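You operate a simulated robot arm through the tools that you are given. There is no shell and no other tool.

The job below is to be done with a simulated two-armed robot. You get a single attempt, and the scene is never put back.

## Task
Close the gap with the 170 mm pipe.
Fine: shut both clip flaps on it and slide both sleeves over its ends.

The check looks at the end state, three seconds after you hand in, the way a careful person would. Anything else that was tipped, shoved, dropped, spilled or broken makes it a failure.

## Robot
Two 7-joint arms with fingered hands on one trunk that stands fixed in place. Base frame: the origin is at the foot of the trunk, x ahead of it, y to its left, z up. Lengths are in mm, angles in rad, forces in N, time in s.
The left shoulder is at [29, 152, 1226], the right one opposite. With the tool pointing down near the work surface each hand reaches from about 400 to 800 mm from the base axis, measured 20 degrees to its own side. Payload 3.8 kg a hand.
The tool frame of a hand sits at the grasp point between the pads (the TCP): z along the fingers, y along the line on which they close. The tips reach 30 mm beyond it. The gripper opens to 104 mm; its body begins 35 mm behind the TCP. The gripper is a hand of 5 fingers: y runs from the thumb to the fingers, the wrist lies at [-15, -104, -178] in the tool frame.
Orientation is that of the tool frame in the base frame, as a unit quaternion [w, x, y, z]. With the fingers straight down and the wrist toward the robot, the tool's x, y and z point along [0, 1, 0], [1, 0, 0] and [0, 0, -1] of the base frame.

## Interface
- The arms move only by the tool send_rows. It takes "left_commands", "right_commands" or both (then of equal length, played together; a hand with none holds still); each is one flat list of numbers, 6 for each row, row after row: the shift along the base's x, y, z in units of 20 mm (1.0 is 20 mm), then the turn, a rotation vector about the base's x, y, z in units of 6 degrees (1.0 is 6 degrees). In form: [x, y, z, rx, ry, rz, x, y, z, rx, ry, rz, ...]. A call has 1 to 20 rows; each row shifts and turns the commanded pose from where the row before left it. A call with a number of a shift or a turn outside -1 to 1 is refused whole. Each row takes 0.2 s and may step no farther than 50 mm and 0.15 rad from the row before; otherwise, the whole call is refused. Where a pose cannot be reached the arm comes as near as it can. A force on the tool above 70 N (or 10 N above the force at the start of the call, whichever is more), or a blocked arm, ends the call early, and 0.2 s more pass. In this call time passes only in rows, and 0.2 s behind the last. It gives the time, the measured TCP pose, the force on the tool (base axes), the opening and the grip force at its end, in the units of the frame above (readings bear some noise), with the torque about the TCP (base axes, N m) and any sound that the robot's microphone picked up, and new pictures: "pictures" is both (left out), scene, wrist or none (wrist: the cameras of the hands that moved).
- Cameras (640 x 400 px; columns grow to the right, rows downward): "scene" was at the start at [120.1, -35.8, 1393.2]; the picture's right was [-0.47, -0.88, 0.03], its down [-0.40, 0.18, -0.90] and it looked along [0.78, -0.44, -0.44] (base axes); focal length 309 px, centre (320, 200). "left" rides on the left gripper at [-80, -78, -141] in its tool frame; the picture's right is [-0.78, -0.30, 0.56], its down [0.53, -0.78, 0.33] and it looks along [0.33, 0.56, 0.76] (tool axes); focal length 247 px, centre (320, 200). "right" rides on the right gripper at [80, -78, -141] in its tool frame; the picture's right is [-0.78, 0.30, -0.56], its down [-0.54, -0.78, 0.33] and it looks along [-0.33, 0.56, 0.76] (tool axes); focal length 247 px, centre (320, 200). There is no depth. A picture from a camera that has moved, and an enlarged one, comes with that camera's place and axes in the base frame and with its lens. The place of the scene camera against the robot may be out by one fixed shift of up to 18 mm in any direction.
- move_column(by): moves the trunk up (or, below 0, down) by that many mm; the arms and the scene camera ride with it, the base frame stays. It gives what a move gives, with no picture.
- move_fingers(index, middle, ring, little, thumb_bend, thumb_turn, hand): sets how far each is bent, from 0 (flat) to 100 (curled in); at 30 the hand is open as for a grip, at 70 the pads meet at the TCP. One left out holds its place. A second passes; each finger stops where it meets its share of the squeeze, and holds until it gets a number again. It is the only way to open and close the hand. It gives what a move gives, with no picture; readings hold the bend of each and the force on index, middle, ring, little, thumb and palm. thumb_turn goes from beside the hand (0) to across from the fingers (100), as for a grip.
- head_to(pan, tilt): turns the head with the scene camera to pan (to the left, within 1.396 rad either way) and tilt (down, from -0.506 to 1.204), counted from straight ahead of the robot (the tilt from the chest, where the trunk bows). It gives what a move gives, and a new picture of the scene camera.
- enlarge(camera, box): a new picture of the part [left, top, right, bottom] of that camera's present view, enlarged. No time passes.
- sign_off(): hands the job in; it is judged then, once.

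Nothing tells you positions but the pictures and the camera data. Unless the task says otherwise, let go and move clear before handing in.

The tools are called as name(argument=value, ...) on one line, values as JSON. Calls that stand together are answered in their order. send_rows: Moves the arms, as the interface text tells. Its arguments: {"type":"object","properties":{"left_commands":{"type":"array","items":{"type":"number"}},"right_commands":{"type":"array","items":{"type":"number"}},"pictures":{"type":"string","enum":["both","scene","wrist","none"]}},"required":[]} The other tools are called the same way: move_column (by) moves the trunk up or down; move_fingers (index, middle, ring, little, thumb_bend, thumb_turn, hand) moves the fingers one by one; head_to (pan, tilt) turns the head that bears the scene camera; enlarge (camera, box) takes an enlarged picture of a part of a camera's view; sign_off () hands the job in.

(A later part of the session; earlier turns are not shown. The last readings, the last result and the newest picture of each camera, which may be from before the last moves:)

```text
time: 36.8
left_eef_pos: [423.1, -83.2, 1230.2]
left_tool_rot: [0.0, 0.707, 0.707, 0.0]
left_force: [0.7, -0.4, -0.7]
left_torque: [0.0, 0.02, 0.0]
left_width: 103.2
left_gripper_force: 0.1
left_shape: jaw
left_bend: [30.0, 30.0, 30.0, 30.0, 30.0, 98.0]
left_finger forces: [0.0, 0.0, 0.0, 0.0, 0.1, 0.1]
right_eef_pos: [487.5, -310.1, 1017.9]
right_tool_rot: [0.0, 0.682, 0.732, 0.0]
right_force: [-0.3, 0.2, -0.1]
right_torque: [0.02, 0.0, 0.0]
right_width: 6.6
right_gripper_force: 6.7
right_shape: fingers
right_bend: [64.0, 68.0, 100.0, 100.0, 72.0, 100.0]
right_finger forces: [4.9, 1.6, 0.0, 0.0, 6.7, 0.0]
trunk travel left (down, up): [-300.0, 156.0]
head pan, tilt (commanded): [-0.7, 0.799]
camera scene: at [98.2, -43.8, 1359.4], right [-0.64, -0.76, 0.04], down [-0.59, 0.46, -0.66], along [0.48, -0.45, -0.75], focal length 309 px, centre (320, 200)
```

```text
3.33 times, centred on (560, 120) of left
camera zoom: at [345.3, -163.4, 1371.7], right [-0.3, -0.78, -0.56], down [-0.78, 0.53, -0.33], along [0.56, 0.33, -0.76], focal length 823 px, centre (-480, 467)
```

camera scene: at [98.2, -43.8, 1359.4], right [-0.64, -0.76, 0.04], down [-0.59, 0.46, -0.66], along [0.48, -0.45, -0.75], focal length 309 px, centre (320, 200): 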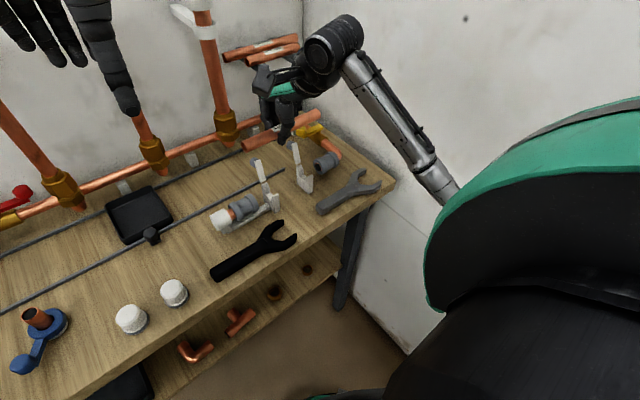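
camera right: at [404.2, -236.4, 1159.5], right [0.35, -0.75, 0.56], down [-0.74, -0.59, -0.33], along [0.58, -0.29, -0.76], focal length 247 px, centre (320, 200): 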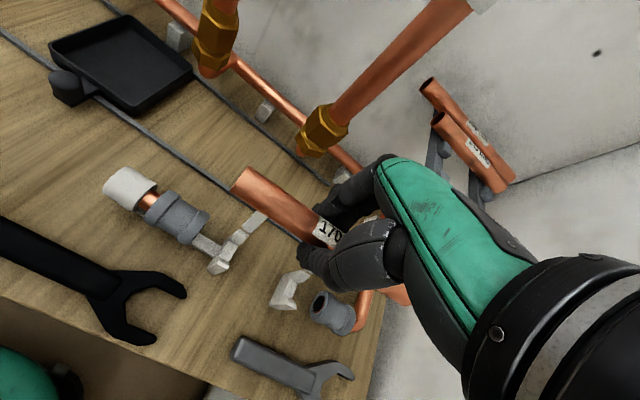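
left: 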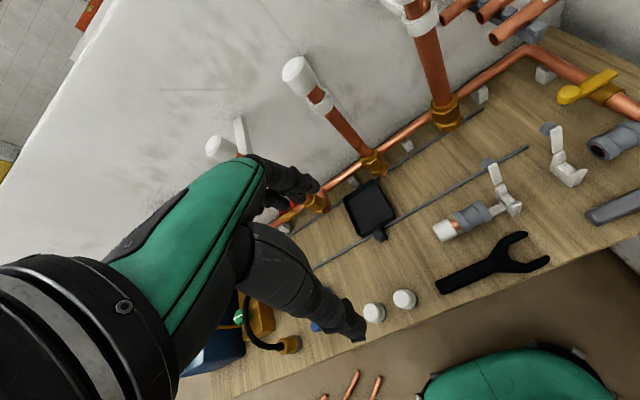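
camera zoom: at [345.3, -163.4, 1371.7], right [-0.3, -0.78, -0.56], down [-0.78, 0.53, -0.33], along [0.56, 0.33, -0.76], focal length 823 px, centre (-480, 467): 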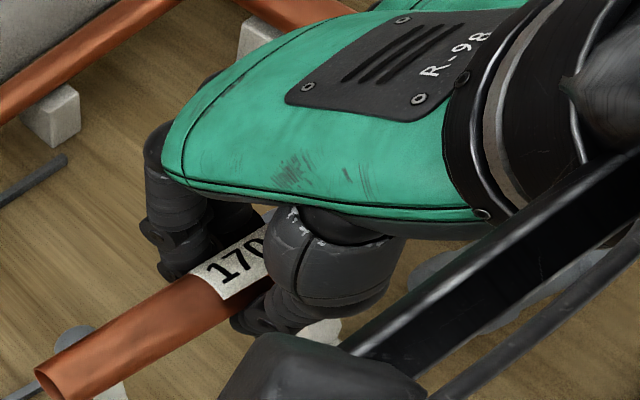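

The clips lie at about x=493, y=-278 and -373, with the cradle axis at z≈859. The flaps stand up to z≈931 behind them, and the gap centre is y≈-327. To keep the knuckles clear of the flaps I'll pitch the hand 25° about the pipe's axis so that the fingers point down and forward.

send_rows(right_commands=[0, 0, 0, 0, -0.84, 0, 0, 0, 0, 0, -0.84, 0, 0, 0, 0, 0, -0.84, 0, 0, 0, 0, 0, -0.84, 0, 0, 0, 0, 0, -0.84, 0], pictures="both")

enlarge(camera="scene", box=[220, 70, 360, 210])

enlarge(camera="right", box=[140, 130, 420, 350])

```text
time: 38.0
left_eef_pos: [422.4, -83.7, 1228.9]
left_tool_rot: [0.0, 0.707, 0.708, -0.001]
left_force: [-0.3, -0.1, -0.7]
left_torque: [0.01, 0.0, 0.0]
left_width: 103.7
left_gripper_force: 0.1
left_shape: jaw
left_bend: [30.0, 30.0, 30.0, 30.0, 30.0, 98.0]
left_finger forces: [0.0, 0.0, 0.0, 0.0, 0.0, 0.1]
right_eef_pos: [486.3, -311.3, 1016.5]
right_tool_rot: [0.161, 0.665, 0.714, 0.149]
right_force: [0.3, 0.0, -1.0]
right_torque: [0.0, 0.03, -0.01]
right_width: 6.6
right_gripper_force: 6.9
right_shape: fingers
right_bend: [64.0, 68.0, 100.0, 100.0, 72.0, 100.0]
right_finger forces: [4.8, 1.6, 0.0, 0.1, 6.9, 0.0]
trunk travel left (down, up): [-300.0, 156.0]
head pan, tilt (commanded): [-0.7, 0.799]
camera scene: at [97.7, -43.8, 1359.4], right [-0.64, -0.76, 0.04], down [-0.59, 0.46, -0.66], along [0.48, -0.45, -0.75], focal length 309 px, centre (320, 200)
camera right: at [350.4, -236.9, 1109.8], right [0.08, -0.75, 0.65], down [-0.52, -0.59, -0.61], along [0.85, -0.29, -0.44], focal length 247 px, centre (320, 200)
```

scene: 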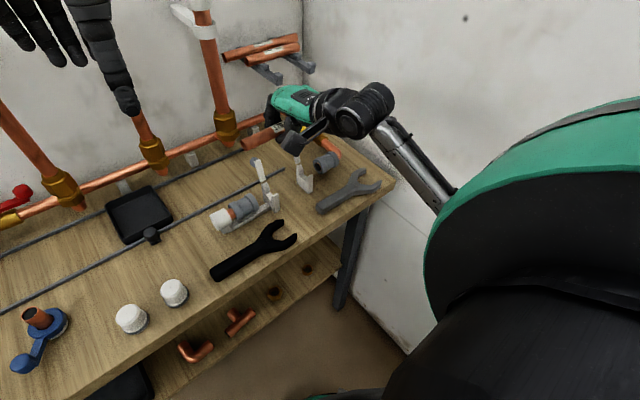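
right: 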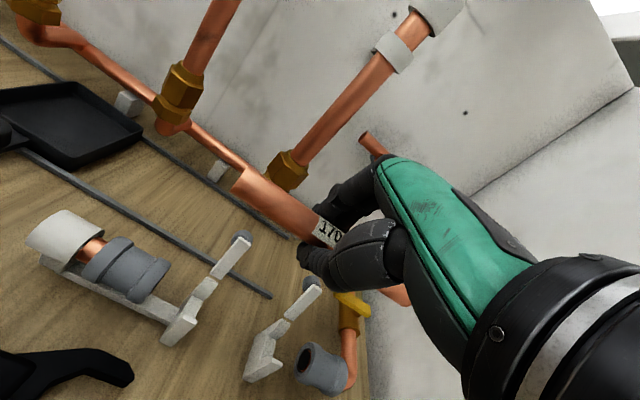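

```text
2.86 times, centred on (290, 140) of scene
camera zoom: at [97.7, -43.8, 1359.4], right [-0.64, -0.76, 0.04], down [-0.59, 0.46, -0.66], along [0.48, -0.45, -0.75], focal length 883 px, centre (406, 371)
```

zoom: 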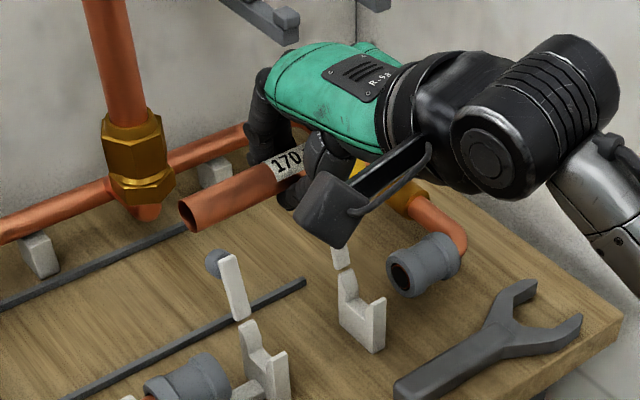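

```text
1.82 times, centred on (280, 240) of right
camera zoom: at [350.4, -236.9, 1109.8], right [0.08, -0.75, 0.65], down [-0.52, -0.59, -0.61], along [0.85, -0.29, -0.44], focal length 449 px, centre (393, 127)
```

zoom: 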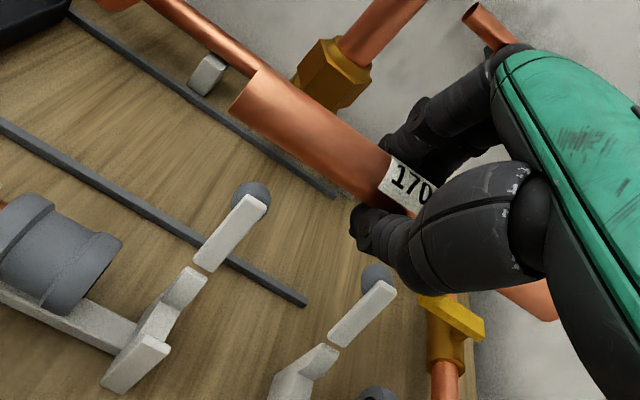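

enlarge(camera="right", box=[150, 220, 290, 350])

enlarge(camera="right", box=[230, 270, 370, 400])

enlarge(camera="right", box=[20, 200, 180, 320])

```text
3.08 times, centred on (220, 285) of right
camera zoom: at [350.4, -236.9, 1109.8], right [0.08, -0.75, 0.65], down [-0.52, -0.59, -0.61], along [0.85, -0.29, -0.44], focal length 760 px, centre (628, -62)
```

zoom: 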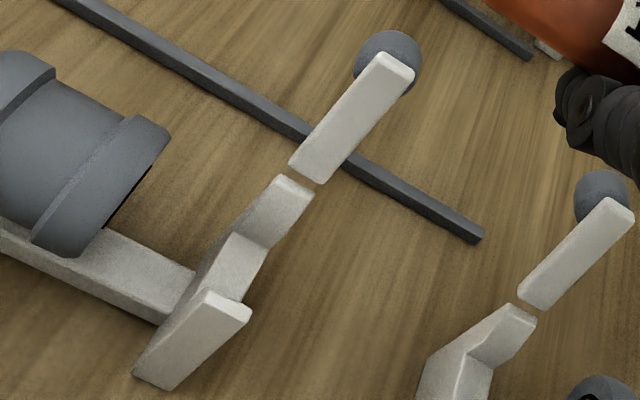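

```text
3.08 times, centred on (300, 335) of right
camera zoom: at [350.4, -236.9, 1109.8], right [0.08, -0.75, 0.65], down [-0.52, -0.59, -0.61], along [0.85, -0.29, -0.44], focal length 760 px, centre (382, -215)
```

zoom: 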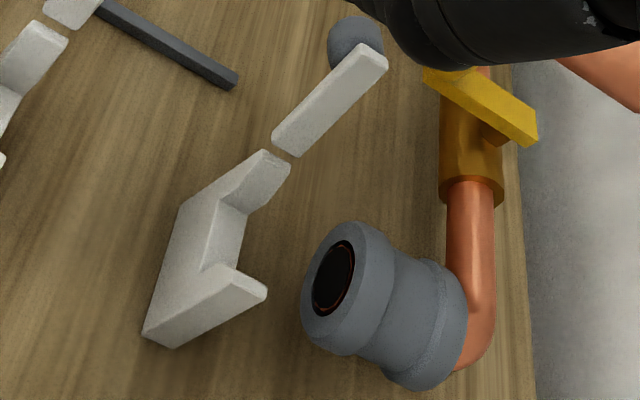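

```text
3.33 times, centred on (100, 260) of right
camera zoom: at [350.4, -236.9, 1109.8], right [0.08, -0.75, 0.65], down [-0.52, -0.59, -0.61], along [0.85, -0.29, -0.44], focal length 823 px, centre (1053, 0)
```

zoom: 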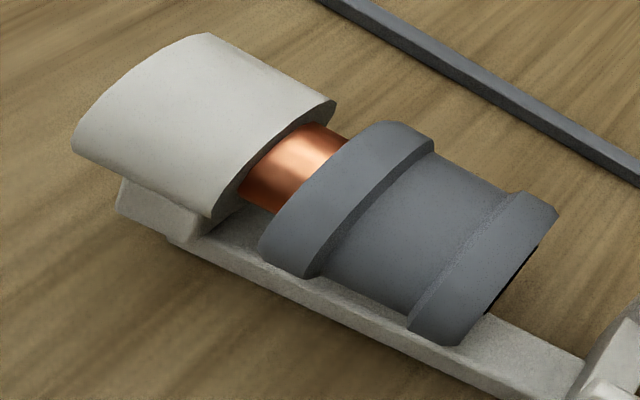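

From two wrist views the gap runs from y=-236 to y=-413.5, with the sleeve and cradle axis at x≈492.5, z≈862. The held pipe lies along y with its centre near (494,-321.6,1012). I'll shift to y≈-325 and lower to just above the posts.

send_rows(right_commands=[-0.02, -0.03, -0.93, 0, 0, 0, -0.02, -0.03, -0.93, 0, 0, 0, -0.02, -0.03, -0.93, 0, 0, 0, -0.02, -0.03, -0.93, 0, 0, 0, 0, -0.03, -0.93, 0, 0, 0, 0, -0.02, -0.85, 0, 0, 0], pictures="both")

enlarge(camera="scene", box=[200, 100, 360, 240])

enlarge(camera="right", box=[120, 130, 400, 350])

```text
time: 39.4
left_eef_pos: [423.3, -84.1, 1229.3]
left_tool_rot: [0.0, 0.707, 0.707, 0.0]
left_force: [0.1, 0.3, -0.2]
left_torque: [0.01, 0.0, 0.02]
left_width: 103.5
left_gripper_force: 0.0
left_shape: jaw
left_bend: [30.0, 30.0, 30.0, 30.0, 30.0, 98.0]
left_finger forces: [0.0, 0.1, 0.0, 0.0, 0.0, 0.1]
right_eef_pos: [483.3, -313.8, 904.1]
right_tool_rot: [0.159, 0.664, 0.715, 0.148]
right_force: [0.3, 0.2, -1.7]
right_torque: [0.04, 0.02, -0.03]
right_width: 6.6
right_gripper_force: 6.5
right_shape: fingers
right_bend: [64.0, 68.0, 100.0, 100.0, 72.0, 100.0]
right_finger forces: [4.8, 1.4, 0.1, 0.0, 6.8, 0.0]
trunk travel left (down, up): [-300.0, 156.0]
head pan, tilt (commanded): [-0.7, 0.799]
camera scene: at [98.1, -43.9, 1359.4], right [-0.64, -0.76, 0.04], down [-0.59, 0.46, -0.66], along [0.48, -0.45, -0.75], focal length 309 px, centre (320, 200)
camera right: at [348.4, -239.9, 998.7], right [0.08, -0.75, 0.65], down [-0.52, -0.59, -0.61], along [0.85, -0.29, -0.44], focal length 247 px, centre (320, 200)
```

scene: 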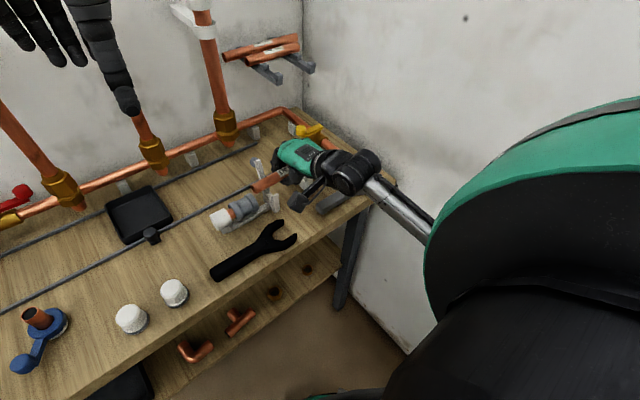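
right: 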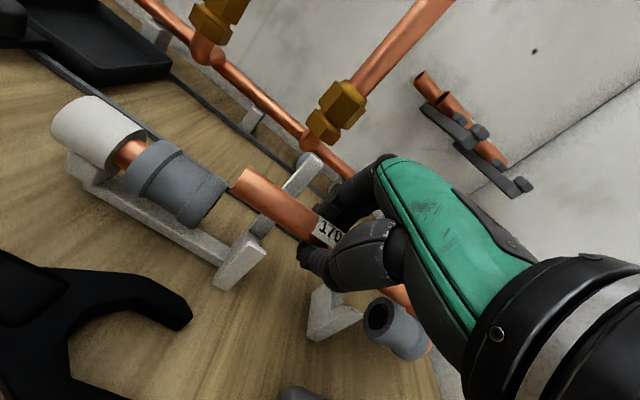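

```text
2.86 times, centred on (280, 170) of scene
camera zoom: at [98.1, -43.9, 1359.4], right [-0.64, -0.76, 0.04], down [-0.59, 0.46, -0.66], along [0.48, -0.45, -0.75], focal length 883 px, centre (434, 286)
```

zoom: 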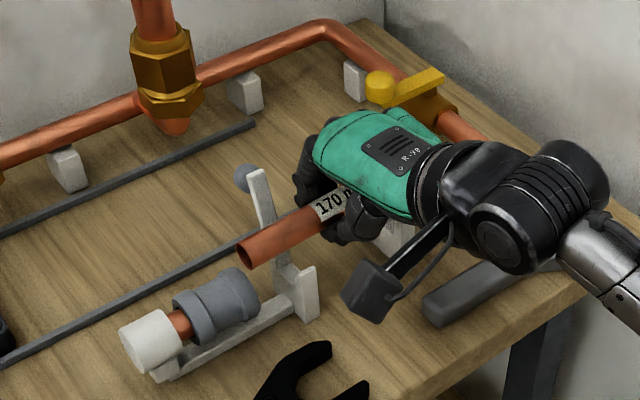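

```text
1.82 times, centred on (260, 240) of right
camera zoom: at [348.4, -239.9, 998.7], right [0.08, -0.75, 0.65], down [-0.52, -0.59, -0.61], along [0.85, -0.29, -0.44], focal length 449 px, centre (429, 127)
```

zoom: 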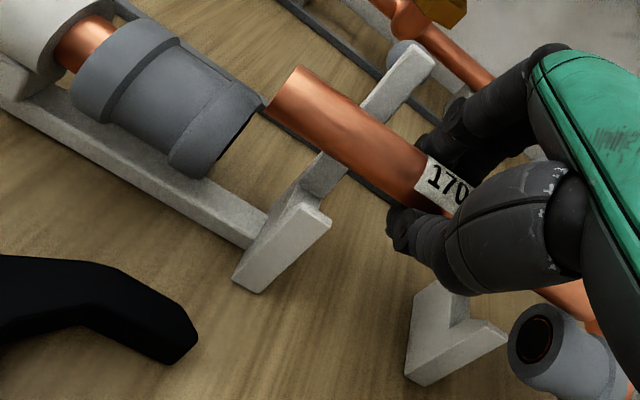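

send_rows(right_commands=[0, 0, -0.35, 0, 0, 0, 0.03, 0, -0.35, 0, 0, 0], pictures="none")

enlarge(camera="scene", box=[240, 130, 340, 220])

enlarge(camera="right", box=[160, 140, 320, 270])

enlarge(camera="right", box=[290, 240, 450, 370])

```text
time: 40.0
left_eef_pos: [423.5, -84.7, 1229.5]
left_tool_rot: [0.0, 0.707, 0.707, 0.0]
left_force: [-0.5, 0.0, -0.1]
left_torque: [-0.02, 0.0, 0.02]
left_width: 103.7
left_gripper_force: 0.1
left_shape: jaw
left_bend: [30.0, 30.0, 30.0, 30.0, 30.0, 98.0]
left_finger forces: [0.0, 0.0, 0.0, 0.0, 0.0, 0.1]
right_eef_pos: [485.9, -313.8, 890.7]
right_tool_rot: [0.16, 0.665, 0.714, 0.149]
right_force: [-0.1, 0.4, -0.8]
right_torque: [0.02, 0.04, 0.01]
right_width: 6.4
right_gripper_force: 6.2
right_shape: fingers
right_bend: [64.0, 68.0, 100.0, 100.0, 72.0, 100.0]
right_finger forces: [4.8, 1.5, 0.0, 0.1, 6.7, 0.0]
trunk travel left (down, up): [-300.0, 156.0]
head pan, tilt (commanded): [-0.7, 0.799]
```

```text
4.44 times, centred on (290, 175) of scene
camera zoom: at [98.2, -43.9, 1359.3], right [-0.64, -0.76, 0.04], down [-0.59, 0.46, -0.66], along [0.48, -0.45, -0.75], focal length 1374 px, centre (453, 311)
```

zoom: 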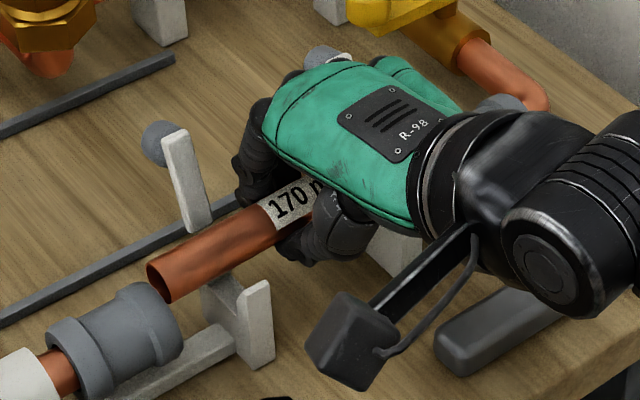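

```text
3.08 times, centred on (240, 205) of right
camera zoom: at [350.4, -239.8, 985.2], right [0.08, -0.75, 0.65], down [-0.52, -0.59, -0.61], along [0.85, -0.29, -0.44], focal length 760 px, centre (566, 185)
```

zoom: 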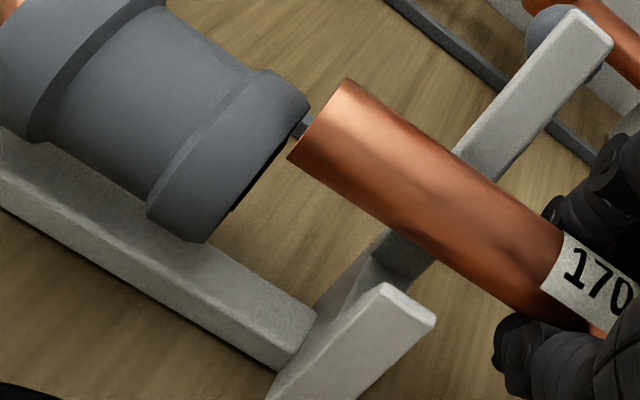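

```text
3.08 times, centred on (370, 305) of right
camera zoom: at [350.4, -239.8, 985.2], right [0.08, -0.75, 0.65], down [-0.52, -0.59, -0.61], along [0.85, -0.29, -0.44], focal length 760 px, centre (166, -123)
```

zoom: 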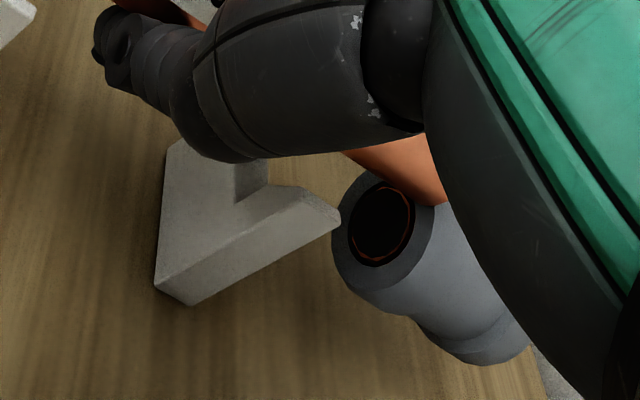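

Left and right end clearances look like about 3 and 4 mm, and the pipe's axis (x≈494) is over the channel centre (x≈493). I'll lower it into the cradles gently.

send_rows(right_commands=[0, 0, -0.2, 0, 0, 0, 0, 0, -0.2, 0, 0, 0, 0, 0, -0.2, 0, 0, 0, 0, 0, -0.2, 0, 0, 0], pictures="none")

enlarge(camera="scene", box=[240, 130, 340, 220])

enlarge(camera="right", box=[160, 140, 320, 270])

enlarge(camera="right", box=[290, 240, 450, 370])

```text
time: 41.0
left_eef_pos: [422.5, -82.7, 1230.6]
left_tool_rot: [0.0, 0.707, 0.707, 0.0]
left_force: [-0.2, 0.0, -0.1]
left_torque: [-0.05, -0.02, -0.01]
left_width: 103.9
left_gripper_force: 0.1
left_shape: jaw
left_bend: [30.0, 30.0, 30.0, 30.0, 30.0, 98.0]
left_finger forces: [0.1, 0.0, 0.0, 0.1, 0.1, 0.0]
right_eef_pos: [485.9, -314.2, 876.2]
right_tool_rot: [0.159, 0.664, 0.715, 0.149]
right_force: [0.7, 0.0, -1.0]
right_torque: [0.0, 0.02, 0.03]
right_width: 6.5
right_gripper_force: 6.6
right_shape: fingers
right_bend: [64.0, 68.0, 100.0, 100.0, 72.0, 100.0]
right_finger forces: [4.8, 1.5, 0.0, 0.0, 6.7, 0.0]
trunk travel left (down, up): [-300.0, 156.0]
head pan, tilt (commanded): [-0.7, 0.799]
```

```text
4.44 times, centred on (290, 175) of scene
camera zoom: at [98.1, -43.8, 1359.4], right [-0.64, -0.76, 0.04], down [-0.59, 0.46, -0.66], along [0.48, -0.45, -0.75], focal length 1374 px, centre (453, 311)
```

zoom: 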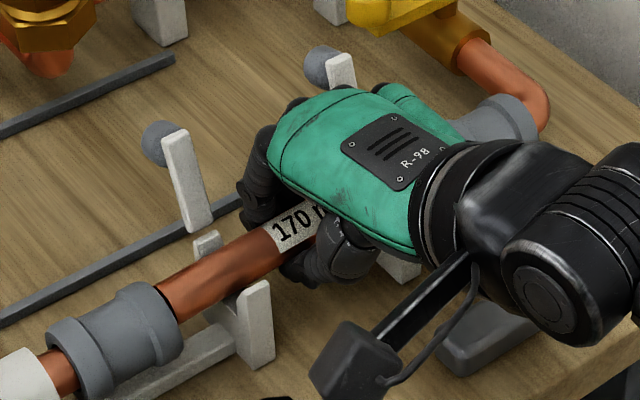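

```text
3.08 times, centred on (240, 205) of right
camera zoom: at [349.5, -240.4, 969.8], right [0.08, -0.75, 0.65], down [-0.52, -0.59, -0.61], along [0.85, -0.29, -0.44], focal length 760 px, centre (566, 185)
```

zoom: 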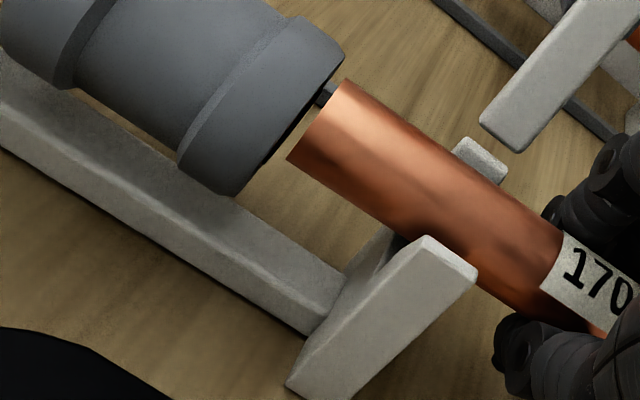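

```text
3.08 times, centred on (370, 305) of right
camera zoom: at [349.5, -240.4, 969.8], right [0.08, -0.75, 0.65], down [-0.52, -0.59, -0.61], along [0.85, -0.29, -0.44], focal length 760 px, centre (166, -123)
```

zoom: 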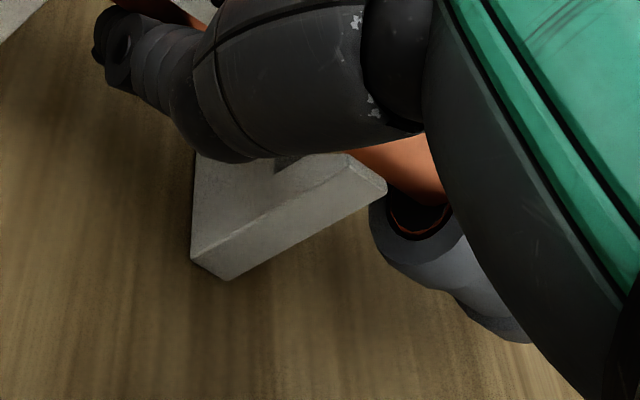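

The pipe is now between the posts at both clips and lines up with the sleeves, with roughly 6 mm left to go. I'll go down in 1.5–2 mm steps and watch the force.

send_rows(right_commands=[-0.03, 0, -0.1, 0, 0, 0, -0.02, 0, -0.1, 0, 0, 0, 0, 0, -0.08, 0, 0, 0], pictures="none")

enlarge(camera="right", box=[160, 140, 320, 270])

enlarge(camera="scene", box=[240, 130, 340, 220])

```text
time: 41.8
left_eef_pos: [422.9, -82.2, 1229.4]
left_tool_rot: [0.001, 0.707, 0.707, 0.0]
left_force: [-0.3, 0.0, -0.5]
left_torque: [0.01, -0.01, -0.06]
left_width: 103.4
left_gripper_force: 0.0
left_shape: jaw
left_bend: [30.0, 30.0, 30.0, 30.0, 30.0, 98.0]
left_finger forces: [0.0, 0.0, 0.0, 0.0, 0.0, 0.0]
right_eef_pos: [484.1, -314.4, 870.8]
right_tool_rot: [0.16, 0.665, 0.715, 0.147]
right_force: [-0.6, -0.2, -1.3]
right_torque: [0.02, 0.02, -0.03]
right_width: 6.5
right_gripper_force: 6.2
right_shape: fingers
right_bend: [64.0, 68.0, 100.0, 100.0, 72.0, 100.0]
right_finger forces: [5.0, 1.4, 0.0, 0.1, 6.7, 0.0]
trunk travel left (down, up): [-300.0, 156.0]
head pan, tilt (commanded): [-0.7, 0.799]
```

```text
3.08 times, centred on (240, 205) of right
camera zoom: at [348.5, -240.5, 964.3], right [0.08, -0.75, 0.65], down [-0.52, -0.59, -0.61], along [0.85, -0.29, -0.44], focal length 760 px, centre (566, 185)
```

zoom: 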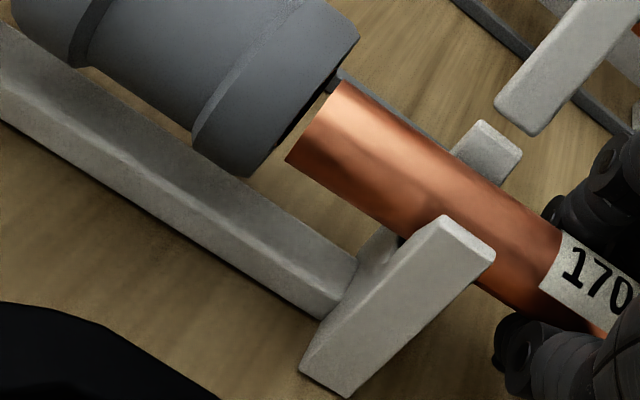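

```text
4.44 times, centred on (290, 175) of scene
camera zoom: at [98.1, -43.8, 1359.4], right [-0.64, -0.76, 0.04], down [-0.59, 0.46, -0.66], along [0.48, -0.45, -0.75], focal length 1374 px, centre (453, 311)
```

zoom: 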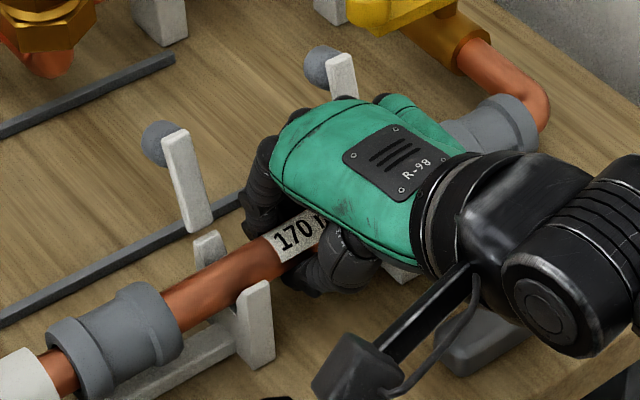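

send_rows(right_commands=[0, 0, -0.06, 0, 0, 0, 0, 0, -0.06, 0, 0, 0], pictures="none")

enlarge(camera="right", box=[160, 140, 320, 270])

```text
time: 42.4
left_eef_pos: [422.0, -82.8, 1229.6]
left_tool_rot: [-0.001, 0.707, 0.707, 0.0]
left_force: [-0.2, -0.5, 0.4]
left_torque: [-0.01, -0.01, -0.01]
left_width: 103.5
left_gripper_force: 0.0
left_shape: jaw
left_bend: [30.0, 30.0, 30.0, 30.0, 30.0, 98.0]
left_finger forces: [0.0, 0.0, 0.0, 0.0, 0.1, 0.0]
right_eef_pos: [484.5, -315.0, 868.1]
right_tool_rot: [0.161, 0.665, 0.714, 0.149]
right_force: [-0.9, -1.5, 2.1]
right_torque: [0.03, 0.03, -0.04]
right_width: 6.1
right_gripper_force: 6.3
right_shape: fingers
right_bend: [64.0, 69.0, 100.0, 100.0, 72.0, 100.0]
right_finger forces: [5.6, 1.4, 0.0, 0.0, 6.2, 0.1]
trunk travel left (down, up): [-300.0, 156.0]
head pan, tilt (commanded): [-0.7, 0.799]
```

```text
3.08 times, centred on (240, 205) of right
camera zoom: at [348.3, -240.3, 962.2], right [0.08, -0.75, 0.65], down [-0.52, -0.59, -0.61], along [0.85, -0.29, -0.44], focal length 760 px, centre (566, 185)
```

zoom: 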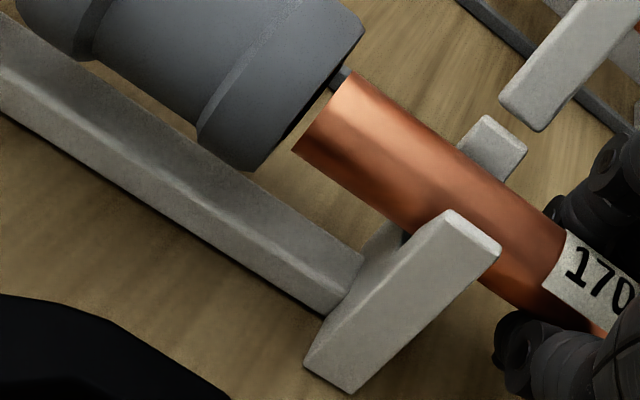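

The left side has touched down (2 N). I'll check the right side, then open the fingers gently.

enlarge(camera="right", box=[290, 220, 450, 350])

move_fingers(hand="right", index=61, middle=62, thumb_bend=68)

enlarge(camera="right", box=[160, 140, 320, 270])

enlarge(camera="right", box=[290, 220, 450, 350])

```text
3.08 times, centred on (370, 285) of right
camera zoom: at [348.3, -240.3, 962.2], right [0.08, -0.75, 0.65], down [-0.52, -0.59, -0.61], along [0.85, -0.29, -0.44], focal length 760 px, centre (166, -62)
```

zoom: 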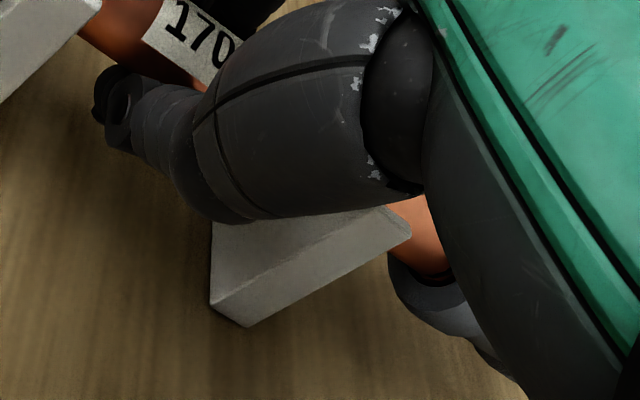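

```text
time: 43.4
left_eef_pos: [421.6, -84.7, 1229.4]
left_tool_rot: [0.001, 0.707, 0.707, 0.0]
left_force: [0.1, -0.5, -0.2]
left_torque: [-0.03, 0.02, -0.05]
left_width: 103.4
left_gripper_force: 0.1
left_shape: jaw
left_bend: [30.0, 30.0, 30.0, 30.0, 30.0, 98.0]
left_finger forces: [0.0, 0.0, 0.0, 0.0, 0.1, 0.1]
right_eef_pos: [484.5, -313.5, 867.1]
right_tool_rot: [0.16, 0.665, 0.715, 0.148]
right_force: [1.3, 1.3, 0.1]
right_torque: [-0.01, -0.01, 0.0]
right_width: 14.2
right_gripper_force: 0.0
right_shape: fingers
right_bend: [61.0, 62.0, 100.0, 100.0, 68.0, 100.0]
right_finger forces: [0.0, 0.1, 0.0, 0.0, 0.0, 0.0]
trunk travel left (down, up): [-300.0, 156.0]
head pan, tilt (commanded): [-0.7, 0.799]
```

```text
3.08 times, centred on (240, 205) of right
camera zoom: at [348.5, -240.2, 961.9], right [0.08, -0.75, 0.65], down [-0.52, -0.59, -0.61], along [0.85, -0.29, -0.44], focal length 760 px, centre (566, 185)
```

zoom: 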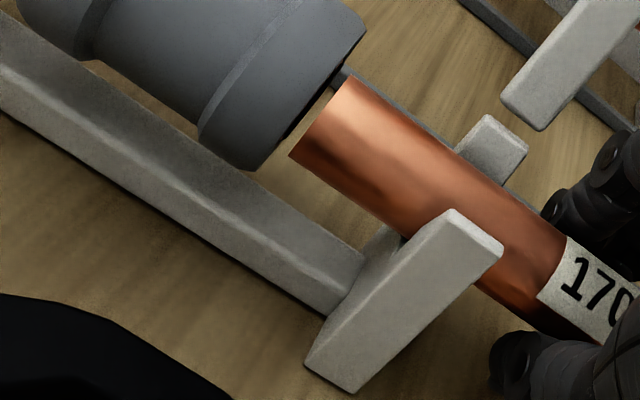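

```text
3.08 times, centred on (370, 285) of right
camera zoom: at [348.5, -240.2, 961.9], right [0.08, -0.75, 0.65], down [-0.52, -0.59, -0.61], along [0.85, -0.29, -0.44], focal length 760 px, centre (166, -62)
```

zoom: 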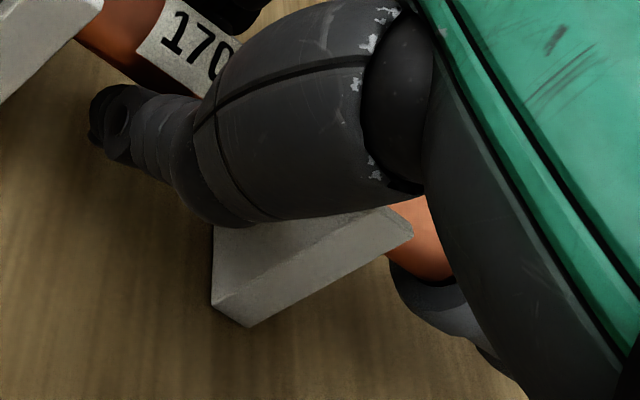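

The pipe lies in both cradles and the fingers are free of it. I'll open wider and raise the hand straight up.

move_fingers(hand="right", index=48, middle=48, thumb_bend=50)

send_rows(right_commands=[0, 0, 0.3, 0, 0, 0, 0, 0, 0.5, 0, 0, 0, 0, 0, 0.8, 0, 0, 0, 0, 0, 1, 0, 0, 0, 0, 0, 1, 0, 0, 0, 0, 0, 1, 0, 0, 0], pictures="both")

enlarge(camera="right", box=[100, 150, 420, 370])

enlarge(camera="scene", box=[200, 120, 360, 240])

```text
time: 44.4
left_eef_pos: [423.2, -83.7, 1229.4]
left_tool_rot: [0.0, 0.707, 0.707, 0.0]
left_force: [-0.2, 0.0, 1.3]
left_torque: [-0.01, 0.02, 0.03]
left_width: 103.9
left_gripper_force: 0.1
left_shape: jaw
left_bend: [30.0, 30.0, 30.0, 30.0, 30.0, 98.0]
left_finger forces: [0.1, 0.0, 0.0, 0.0, 0.1, 0.0]
right_eef_pos: [483.0, -313.6, 867.8]
right_tool_rot: [0.16, 0.665, 0.714, 0.148]
right_force: [0.0, -0.3, -0.3]
right_torque: [0.01, -0.01, 0.02]
right_width: 54.3
right_gripper_force: 0.0
right_shape: fingers
right_bend: [48.0, 48.0, 100.0, 100.0, 50.0, 98.0]
right_finger forces: [0.0, 0.0, 0.1, 0.0, 0.0, 0.0]
trunk travel left (down, up): [-300.0, 156.0]
head pan, tilt (commanded): [-0.7, 0.799]
```

```text
time: 45.8
left_eef_pos: [423.0, -83.1, 1229.4]
left_tool_rot: [0.0, 0.707, 0.707, 0.0]
left_force: [-0.2, 0.0, 0.2]
left_torque: [-0.02, 0.0, -0.02]
left_width: 103.7
left_gripper_force: 0.1
left_shape: jaw
left_bend: [30.0, 30.0, 30.0, 30.0, 30.0, 98.0]
left_finger forces: [0.0, 0.0, 0.0, 0.0, 0.1, 0.1]
right_eef_pos: [484.3, -313.9, 959.7]
right_tool_rot: [0.16, 0.665, 0.714, 0.148]
right_force: [0.2, -0.3, 0.3]
right_torque: [0.0, 0.02, 0.03]
right_width: 54.1
right_gripper_force: 0.0
right_shape: fingers
right_bend: [48.0, 48.0, 100.0, 100.0, 50.0, 98.0]
right_finger forces: [0.0, 0.0, 0.0, 0.1, 0.1, 0.0]
trunk travel left (down, up): [-300.0, 156.0]
head pan, tilt (commanded): [-0.7, 0.799]
camera scene: at [98.1, -43.7, 1359.4], right [-0.64, -0.76, 0.04], down [-0.59, 0.46, -0.66], along [0.48, -0.45, -0.75], focal length 309 px, centre (320, 200)
camera right: at [349.1, -239.8, 1053.2], right [0.08, -0.75, 0.65], down [-0.53, -0.59, -0.61], along [0.85, -0.29, -0.44], focal length 247 px, centre (320, 200)
```

scene: 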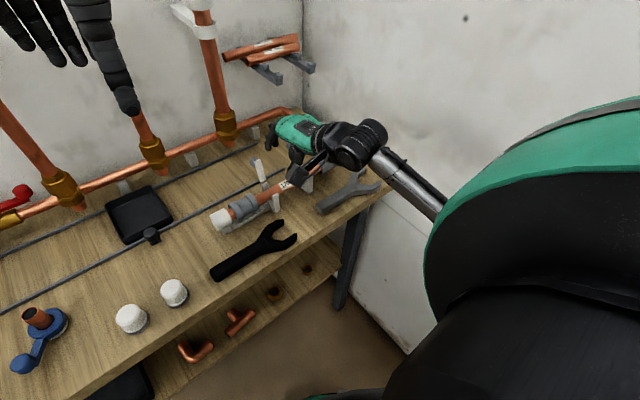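
right: 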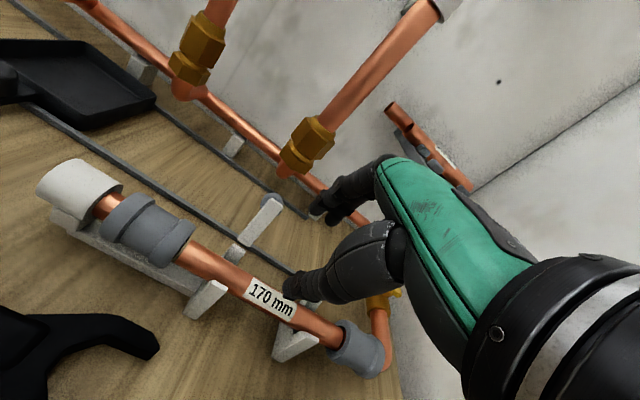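

```text
1.82 times, centred on (260, 260) of right
camera zoom: at [349.1, -239.8, 1053.2], right [0.08, -0.75, 0.65], down [-0.53, -0.59, -0.61], along [0.85, -0.29, -0.44], focal length 449 px, centre (429, 91)
```

zoom: 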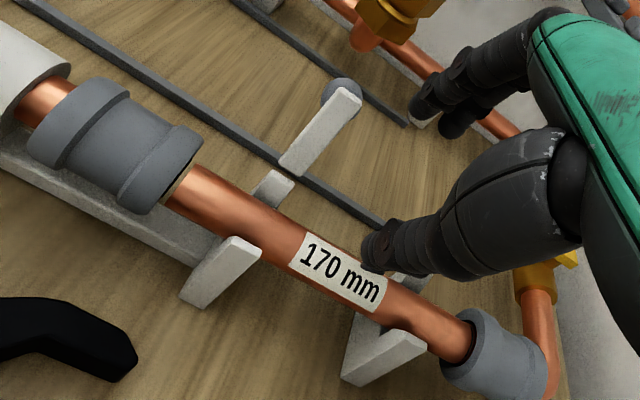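

```text
3.33 times, centred on (280, 180) of scene
camera zoom: at [98.1, -43.7, 1359.4], right [-0.64, -0.76, 0.04], down [-0.59, 0.46, -0.66], along [0.48, -0.45, -0.75], focal length 1030 px, centre (453, 267)
```

zoom: 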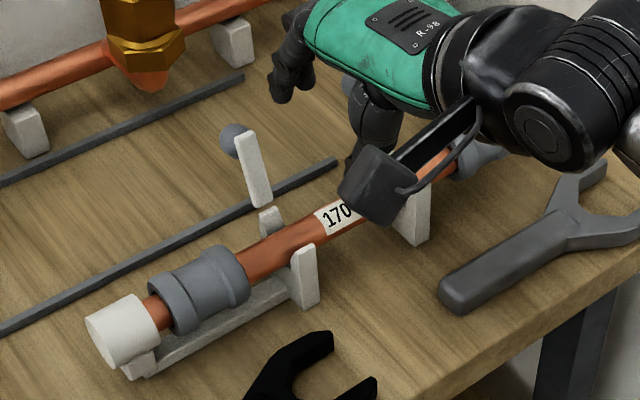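

The pipe lies squarely in both cradles between the sleeves. Next come the flaps: I'll raise the hand, return it to vertical, and go above and behind the left flap (hinge near x=513, z=878).

send_rows(right_commands=[0, 0, 1, 0, 0, 0, 0, 0, 1, 0, 0, 0, 0.44, 0.35, 0, 0, 0.84, -0.136, 0.44, 0.35, 0, 0, 0.84, -0.136, 0.44, 0.35, 0, 0, 0.84, -0.136, 0.44, 0.35, 0, 0, 0.84, -0.136, 0.44, 0.35, 0, 0, 0.84, -0.136], pictures="both")

enlarge(camera="right", box=[100, 130, 420, 370])

enlarge(camera="scene", box=[200, 80, 360, 240])

```text
time: 47.4
left_eef_pos: [422.7, -82.7, 1230.1]
left_tool_rot: [0.0, 0.707, 0.707, -0.001]
left_force: [0.4, -0.1, 0.2]
left_torque: [-0.01, -0.01, -0.01]
left_width: 103.8
left_gripper_force: 0.1
left_shape: jaw
left_bend: [30.0, 30.0, 30.0, 30.0, 30.0, 98.0]
left_finger forces: [0.0, 0.0, 0.0, 0.0, 0.0, 0.1]
right_eef_pos: [527.1, -279.6, 1000.8]
right_tool_rot: [0.004, 0.706, 0.708, -0.007]
right_force: [1.0, -0.2, 0.1]
right_torque: [0.03, -0.03, 0.03]
right_width: 54.3
right_gripper_force: 0.0
right_shape: fingers
right_bend: [48.0, 48.0, 100.0, 100.0, 50.0, 98.0]
right_finger forces: [0.0, 0.1, 0.1, 0.1, 0.0, 0.0]
trunk travel left (down, up): [-300.0, 156.0]
head pan, tilt (commanded): [-0.7, 0.799]
camera scene: at [99.0, -43.3, 1359.3], right [-0.64, -0.76, 0.04], down [-0.59, 0.46, -0.66], along [0.48, -0.45, -0.75], focal length 309 px, centre (320, 200)
camera right: at [450.0, -197.6, 1142.0], right [0.3, -0.77, 0.57], down [-0.78, -0.54, -0.32], along [0.55, -0.34, -0.76], focal length 247 px, centre (320, 200)
```

scene: 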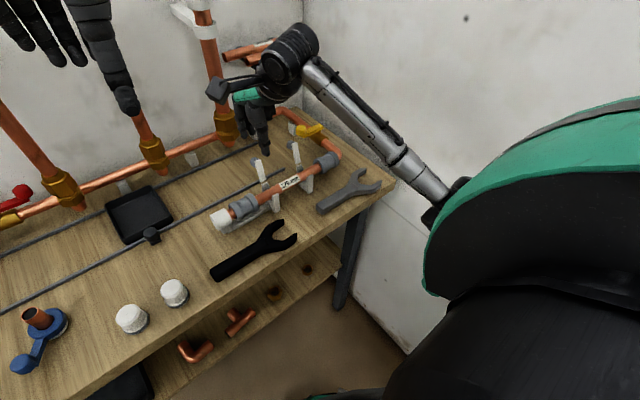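
right: 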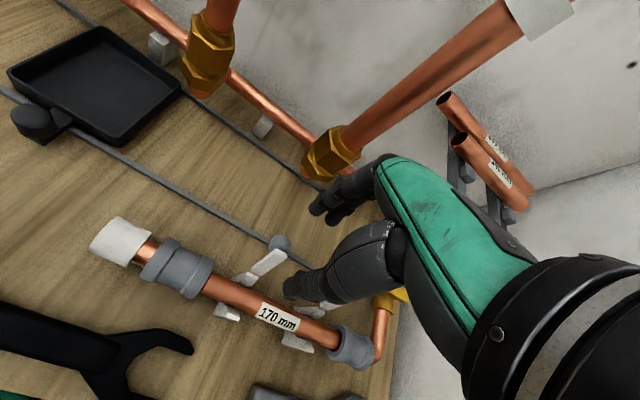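

```text
1.67 times, centred on (260, 250) of right
camera zoom: at [450.0, -197.6, 1142.0], right [0.3, -0.77, 0.57], down [-0.78, -0.54, -0.32], along [0.55, -0.34, -0.76], focal length 412 px, centre (420, 117)
```

zoom: 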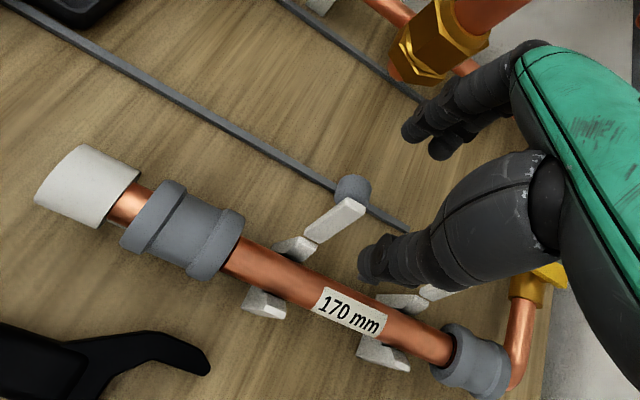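

```text
2.50 times, centred on (280, 160) of scene
camera zoom: at [99.0, -43.3, 1359.3], right [-0.64, -0.76, 0.04], down [-0.59, 0.46, -0.66], along [0.48, -0.45, -0.75], focal length 773 px, centre (420, 300)
```

zoom: 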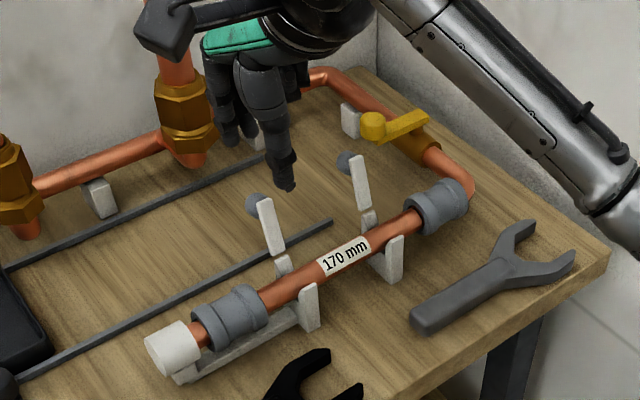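

move_fingers(hand="right", index=40, middle=40, thumb_bend=35)

send_rows(right_commands=[0, 0, -0.7, 0, 0, 0, 0, 0, -0.7, 0, 0, 0, 0, 0, -0.7, 0, 0, 0], pictures="none")

enlarge(camera="right", box=[160, 130, 420, 350])

enlarge(camera="scene", box=[220, 100, 340, 220])

```text
time: 48.4
left_eef_pos: [423.5, -83.2, 1229.9]
left_tool_rot: [0.0, 0.707, 0.707, 0.0]
left_force: [-0.4, 0.3, -0.1]
left_torque: [0.03, 0.03, 0.03]
left_width: 103.9
left_gripper_force: 0.2
left_shape: jaw
left_bend: [30.0, 30.0, 30.0, 30.0, 30.0, 98.0]
left_finger forces: [0.0, 0.0, 0.1, 0.1, 0.1, 0.0]
right_eef_pos: [526.6, -279.6, 1000.4]
right_tool_rot: [0.005, 0.707, 0.707, -0.006]
right_force: [-0.4, -0.8, 0.5]
right_torque: [0.01, 0.01, 0.0]
right_width: 83.9
right_gripper_force: 0.1
right_shape: fingers
right_bend: [40.0, 40.0, 100.0, 100.0, 35.0, 96.0]
right_finger forces: [0.0, 0.0, 0.0, 0.0, 0.1, 0.0]
trunk travel left (down, up): [-300.0, 156.0]
head pan, tilt (commanded): [-0.7, 0.799]
```

```text
time: 49.2
left_eef_pos: [423.4, -83.2, 1229.4]
left_tool_rot: [0.001, 0.707, 0.707, 0.0]
left_force: [0.8, 0.5, 0.1]
left_torque: [0.0, -0.04, 0.02]
left_width: 103.7
left_gripper_force: 0.1
left_shape: jaw
left_bend: [30.0, 30.0, 30.0, 30.0, 30.0, 98.0]
left_finger forces: [0.0, 0.0, 0.0, 0.1, 0.0, 0.1]
right_eef_pos: [530.1, -277.8, 956.5]
right_tool_rot: [0.005, 0.706, 0.708, -0.006]
right_force: [0.5, -0.8, 0.3]
right_torque: [0.02, -0.01, 0.02]
right_width: 84.0
right_gripper_force: 0.0
right_shape: fingers
right_bend: [40.0, 40.0, 100.0, 100.0, 35.0, 96.0]
right_finger forces: [0.0, 0.1, 0.1, 0.0, 0.0, 0.0]
trunk travel left (down, up): [-300.0, 156.0]
head pan, tilt (commanded): [-0.7, 0.799]
```

```text
1.82 times, centred on (290, 240) of right
camera zoom: at [451.7, -196.7, 1098.1], right [0.3, -0.77, 0.57], down [-0.78, -0.54, -0.32], along [0.56, -0.34, -0.76], focal length 449 px, centre (374, 127)
```

zoom: 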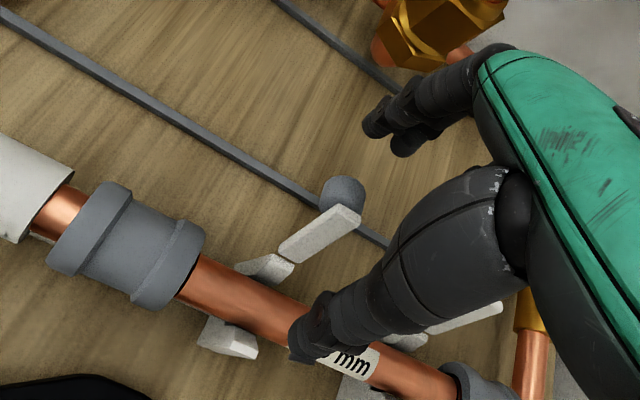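

```text
3.33 times, centred on (280, 160) of scene
camera zoom: at [98.2, -43.7, 1359.4], right [-0.64, -0.76, 0.04], down [-0.59, 0.46, -0.66], along [0.48, -0.45, -0.75], focal length 1030 px, centre (453, 333)
```

zoom: 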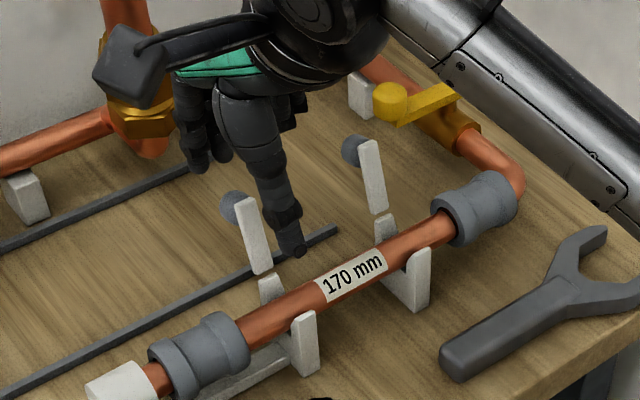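

send_rows(right_commands=[0, -0.05, -0.7, 0, 0, 0, 0, -0.05, -0.6, 0, 0, 0], pictures="none")

send_rows(right_commands=[-0.4, 0, 0, 0, 0, 0, -0.4, 0, 0, 0, 0, 0], pictures="none")

enlarge(camera="right", box=[160, 130, 420, 350])

enlarge(camera="scene", box=[220, 100, 340, 220])

```text
time: 49.8
left_eef_pos: [424.0, -83.2, 1230.0]
left_tool_rot: [0.0, 0.707, 0.707, 0.0]
left_force: [0.9, 0.5, -0.2]
left_torque: [-0.03, -0.01, 0.02]
left_width: 103.7
left_gripper_force: 0.0
left_shape: jaw
left_bend: [30.0, 30.0, 30.0, 30.0, 30.0, 98.0]
left_finger forces: [0.0, 0.0, 0.1, 0.1, 0.0, 0.0]
right_eef_pos: [527.9, -280.7, 932.7]
right_tool_rot: [0.005, 0.706, 0.708, -0.006]
right_force: [0.3, -0.6, -0.4]
right_torque: [0.0, -0.01, -0.01]
right_width: 84.3
right_gripper_force: 0.0
right_shape: fingers
right_bend: [40.0, 40.0, 100.0, 100.0, 35.0, 96.0]
right_finger forces: [0.1, 0.0, 0.0, 0.1, 0.1, 0.1]
trunk travel left (down, up): [-300.0, 156.0]
head pan, tilt (commanded): [-0.7, 0.799]
```

```text
time: 50.4
left_eef_pos: [422.3, -83.7, 1228.4]
left_tool_rot: [0.0, 0.707, 0.707, 0.0]
left_force: [0.0, -0.7, -0.1]
left_torque: [0.01, 0.01, 0.0]
left_width: 103.7
left_gripper_force: 0.1
left_shape: jaw
left_bend: [30.0, 30.0, 30.0, 30.0, 30.0, 98.0]
left_finger forces: [0.1, 0.0, 0.1, 0.1, 0.0, 0.0]
right_eef_pos: [511.0, -280.6, 931.5]
right_tool_rot: [0.005, 0.706, 0.708, -0.005]
right_force: [-1.1, -0.8, -0.1]
right_torque: [0.04, -0.01, 0.02]
right_width: 84.1
right_gripper_force: 0.0
right_shape: fingers
right_bend: [40.0, 40.0, 100.0, 100.0, 35.0, 96.0]
right_finger forces: [0.0, 0.1, 0.0, 0.0, 0.0, 0.0]
trunk travel left (down, up): [-300.0, 156.0]
head pan, tilt (commanded): [-0.7, 0.799]
```

```text
1.82 times, centred on (290, 240) of right
camera zoom: at [433.7, -200.2, 1074.8], right [0.3, -0.77, 0.57], down [-0.78, -0.54, -0.32], along [0.56, -0.34, -0.76], focal length 449 px, centre (374, 127)
```

zoom: 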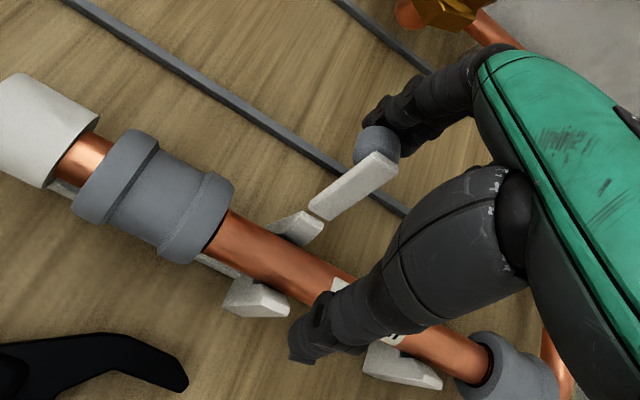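

```text
3.33 times, centred on (280, 160) of scene
camera zoom: at [97.7, -43.8, 1359.4], right [-0.64, -0.76, 0.04], down [-0.59, 0.46, -0.66], along [0.48, -0.45, -0.75], focal length 1030 px, centre (453, 333)
```

zoom: 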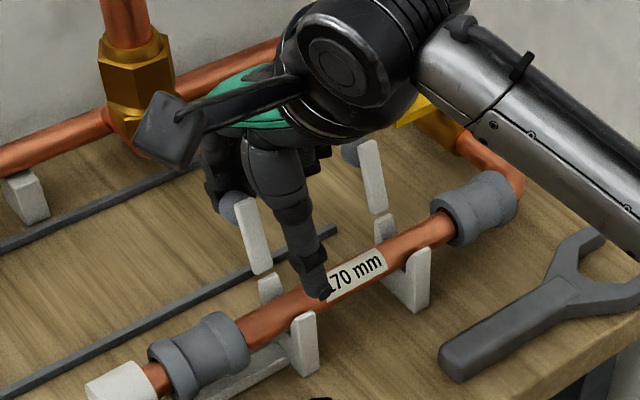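

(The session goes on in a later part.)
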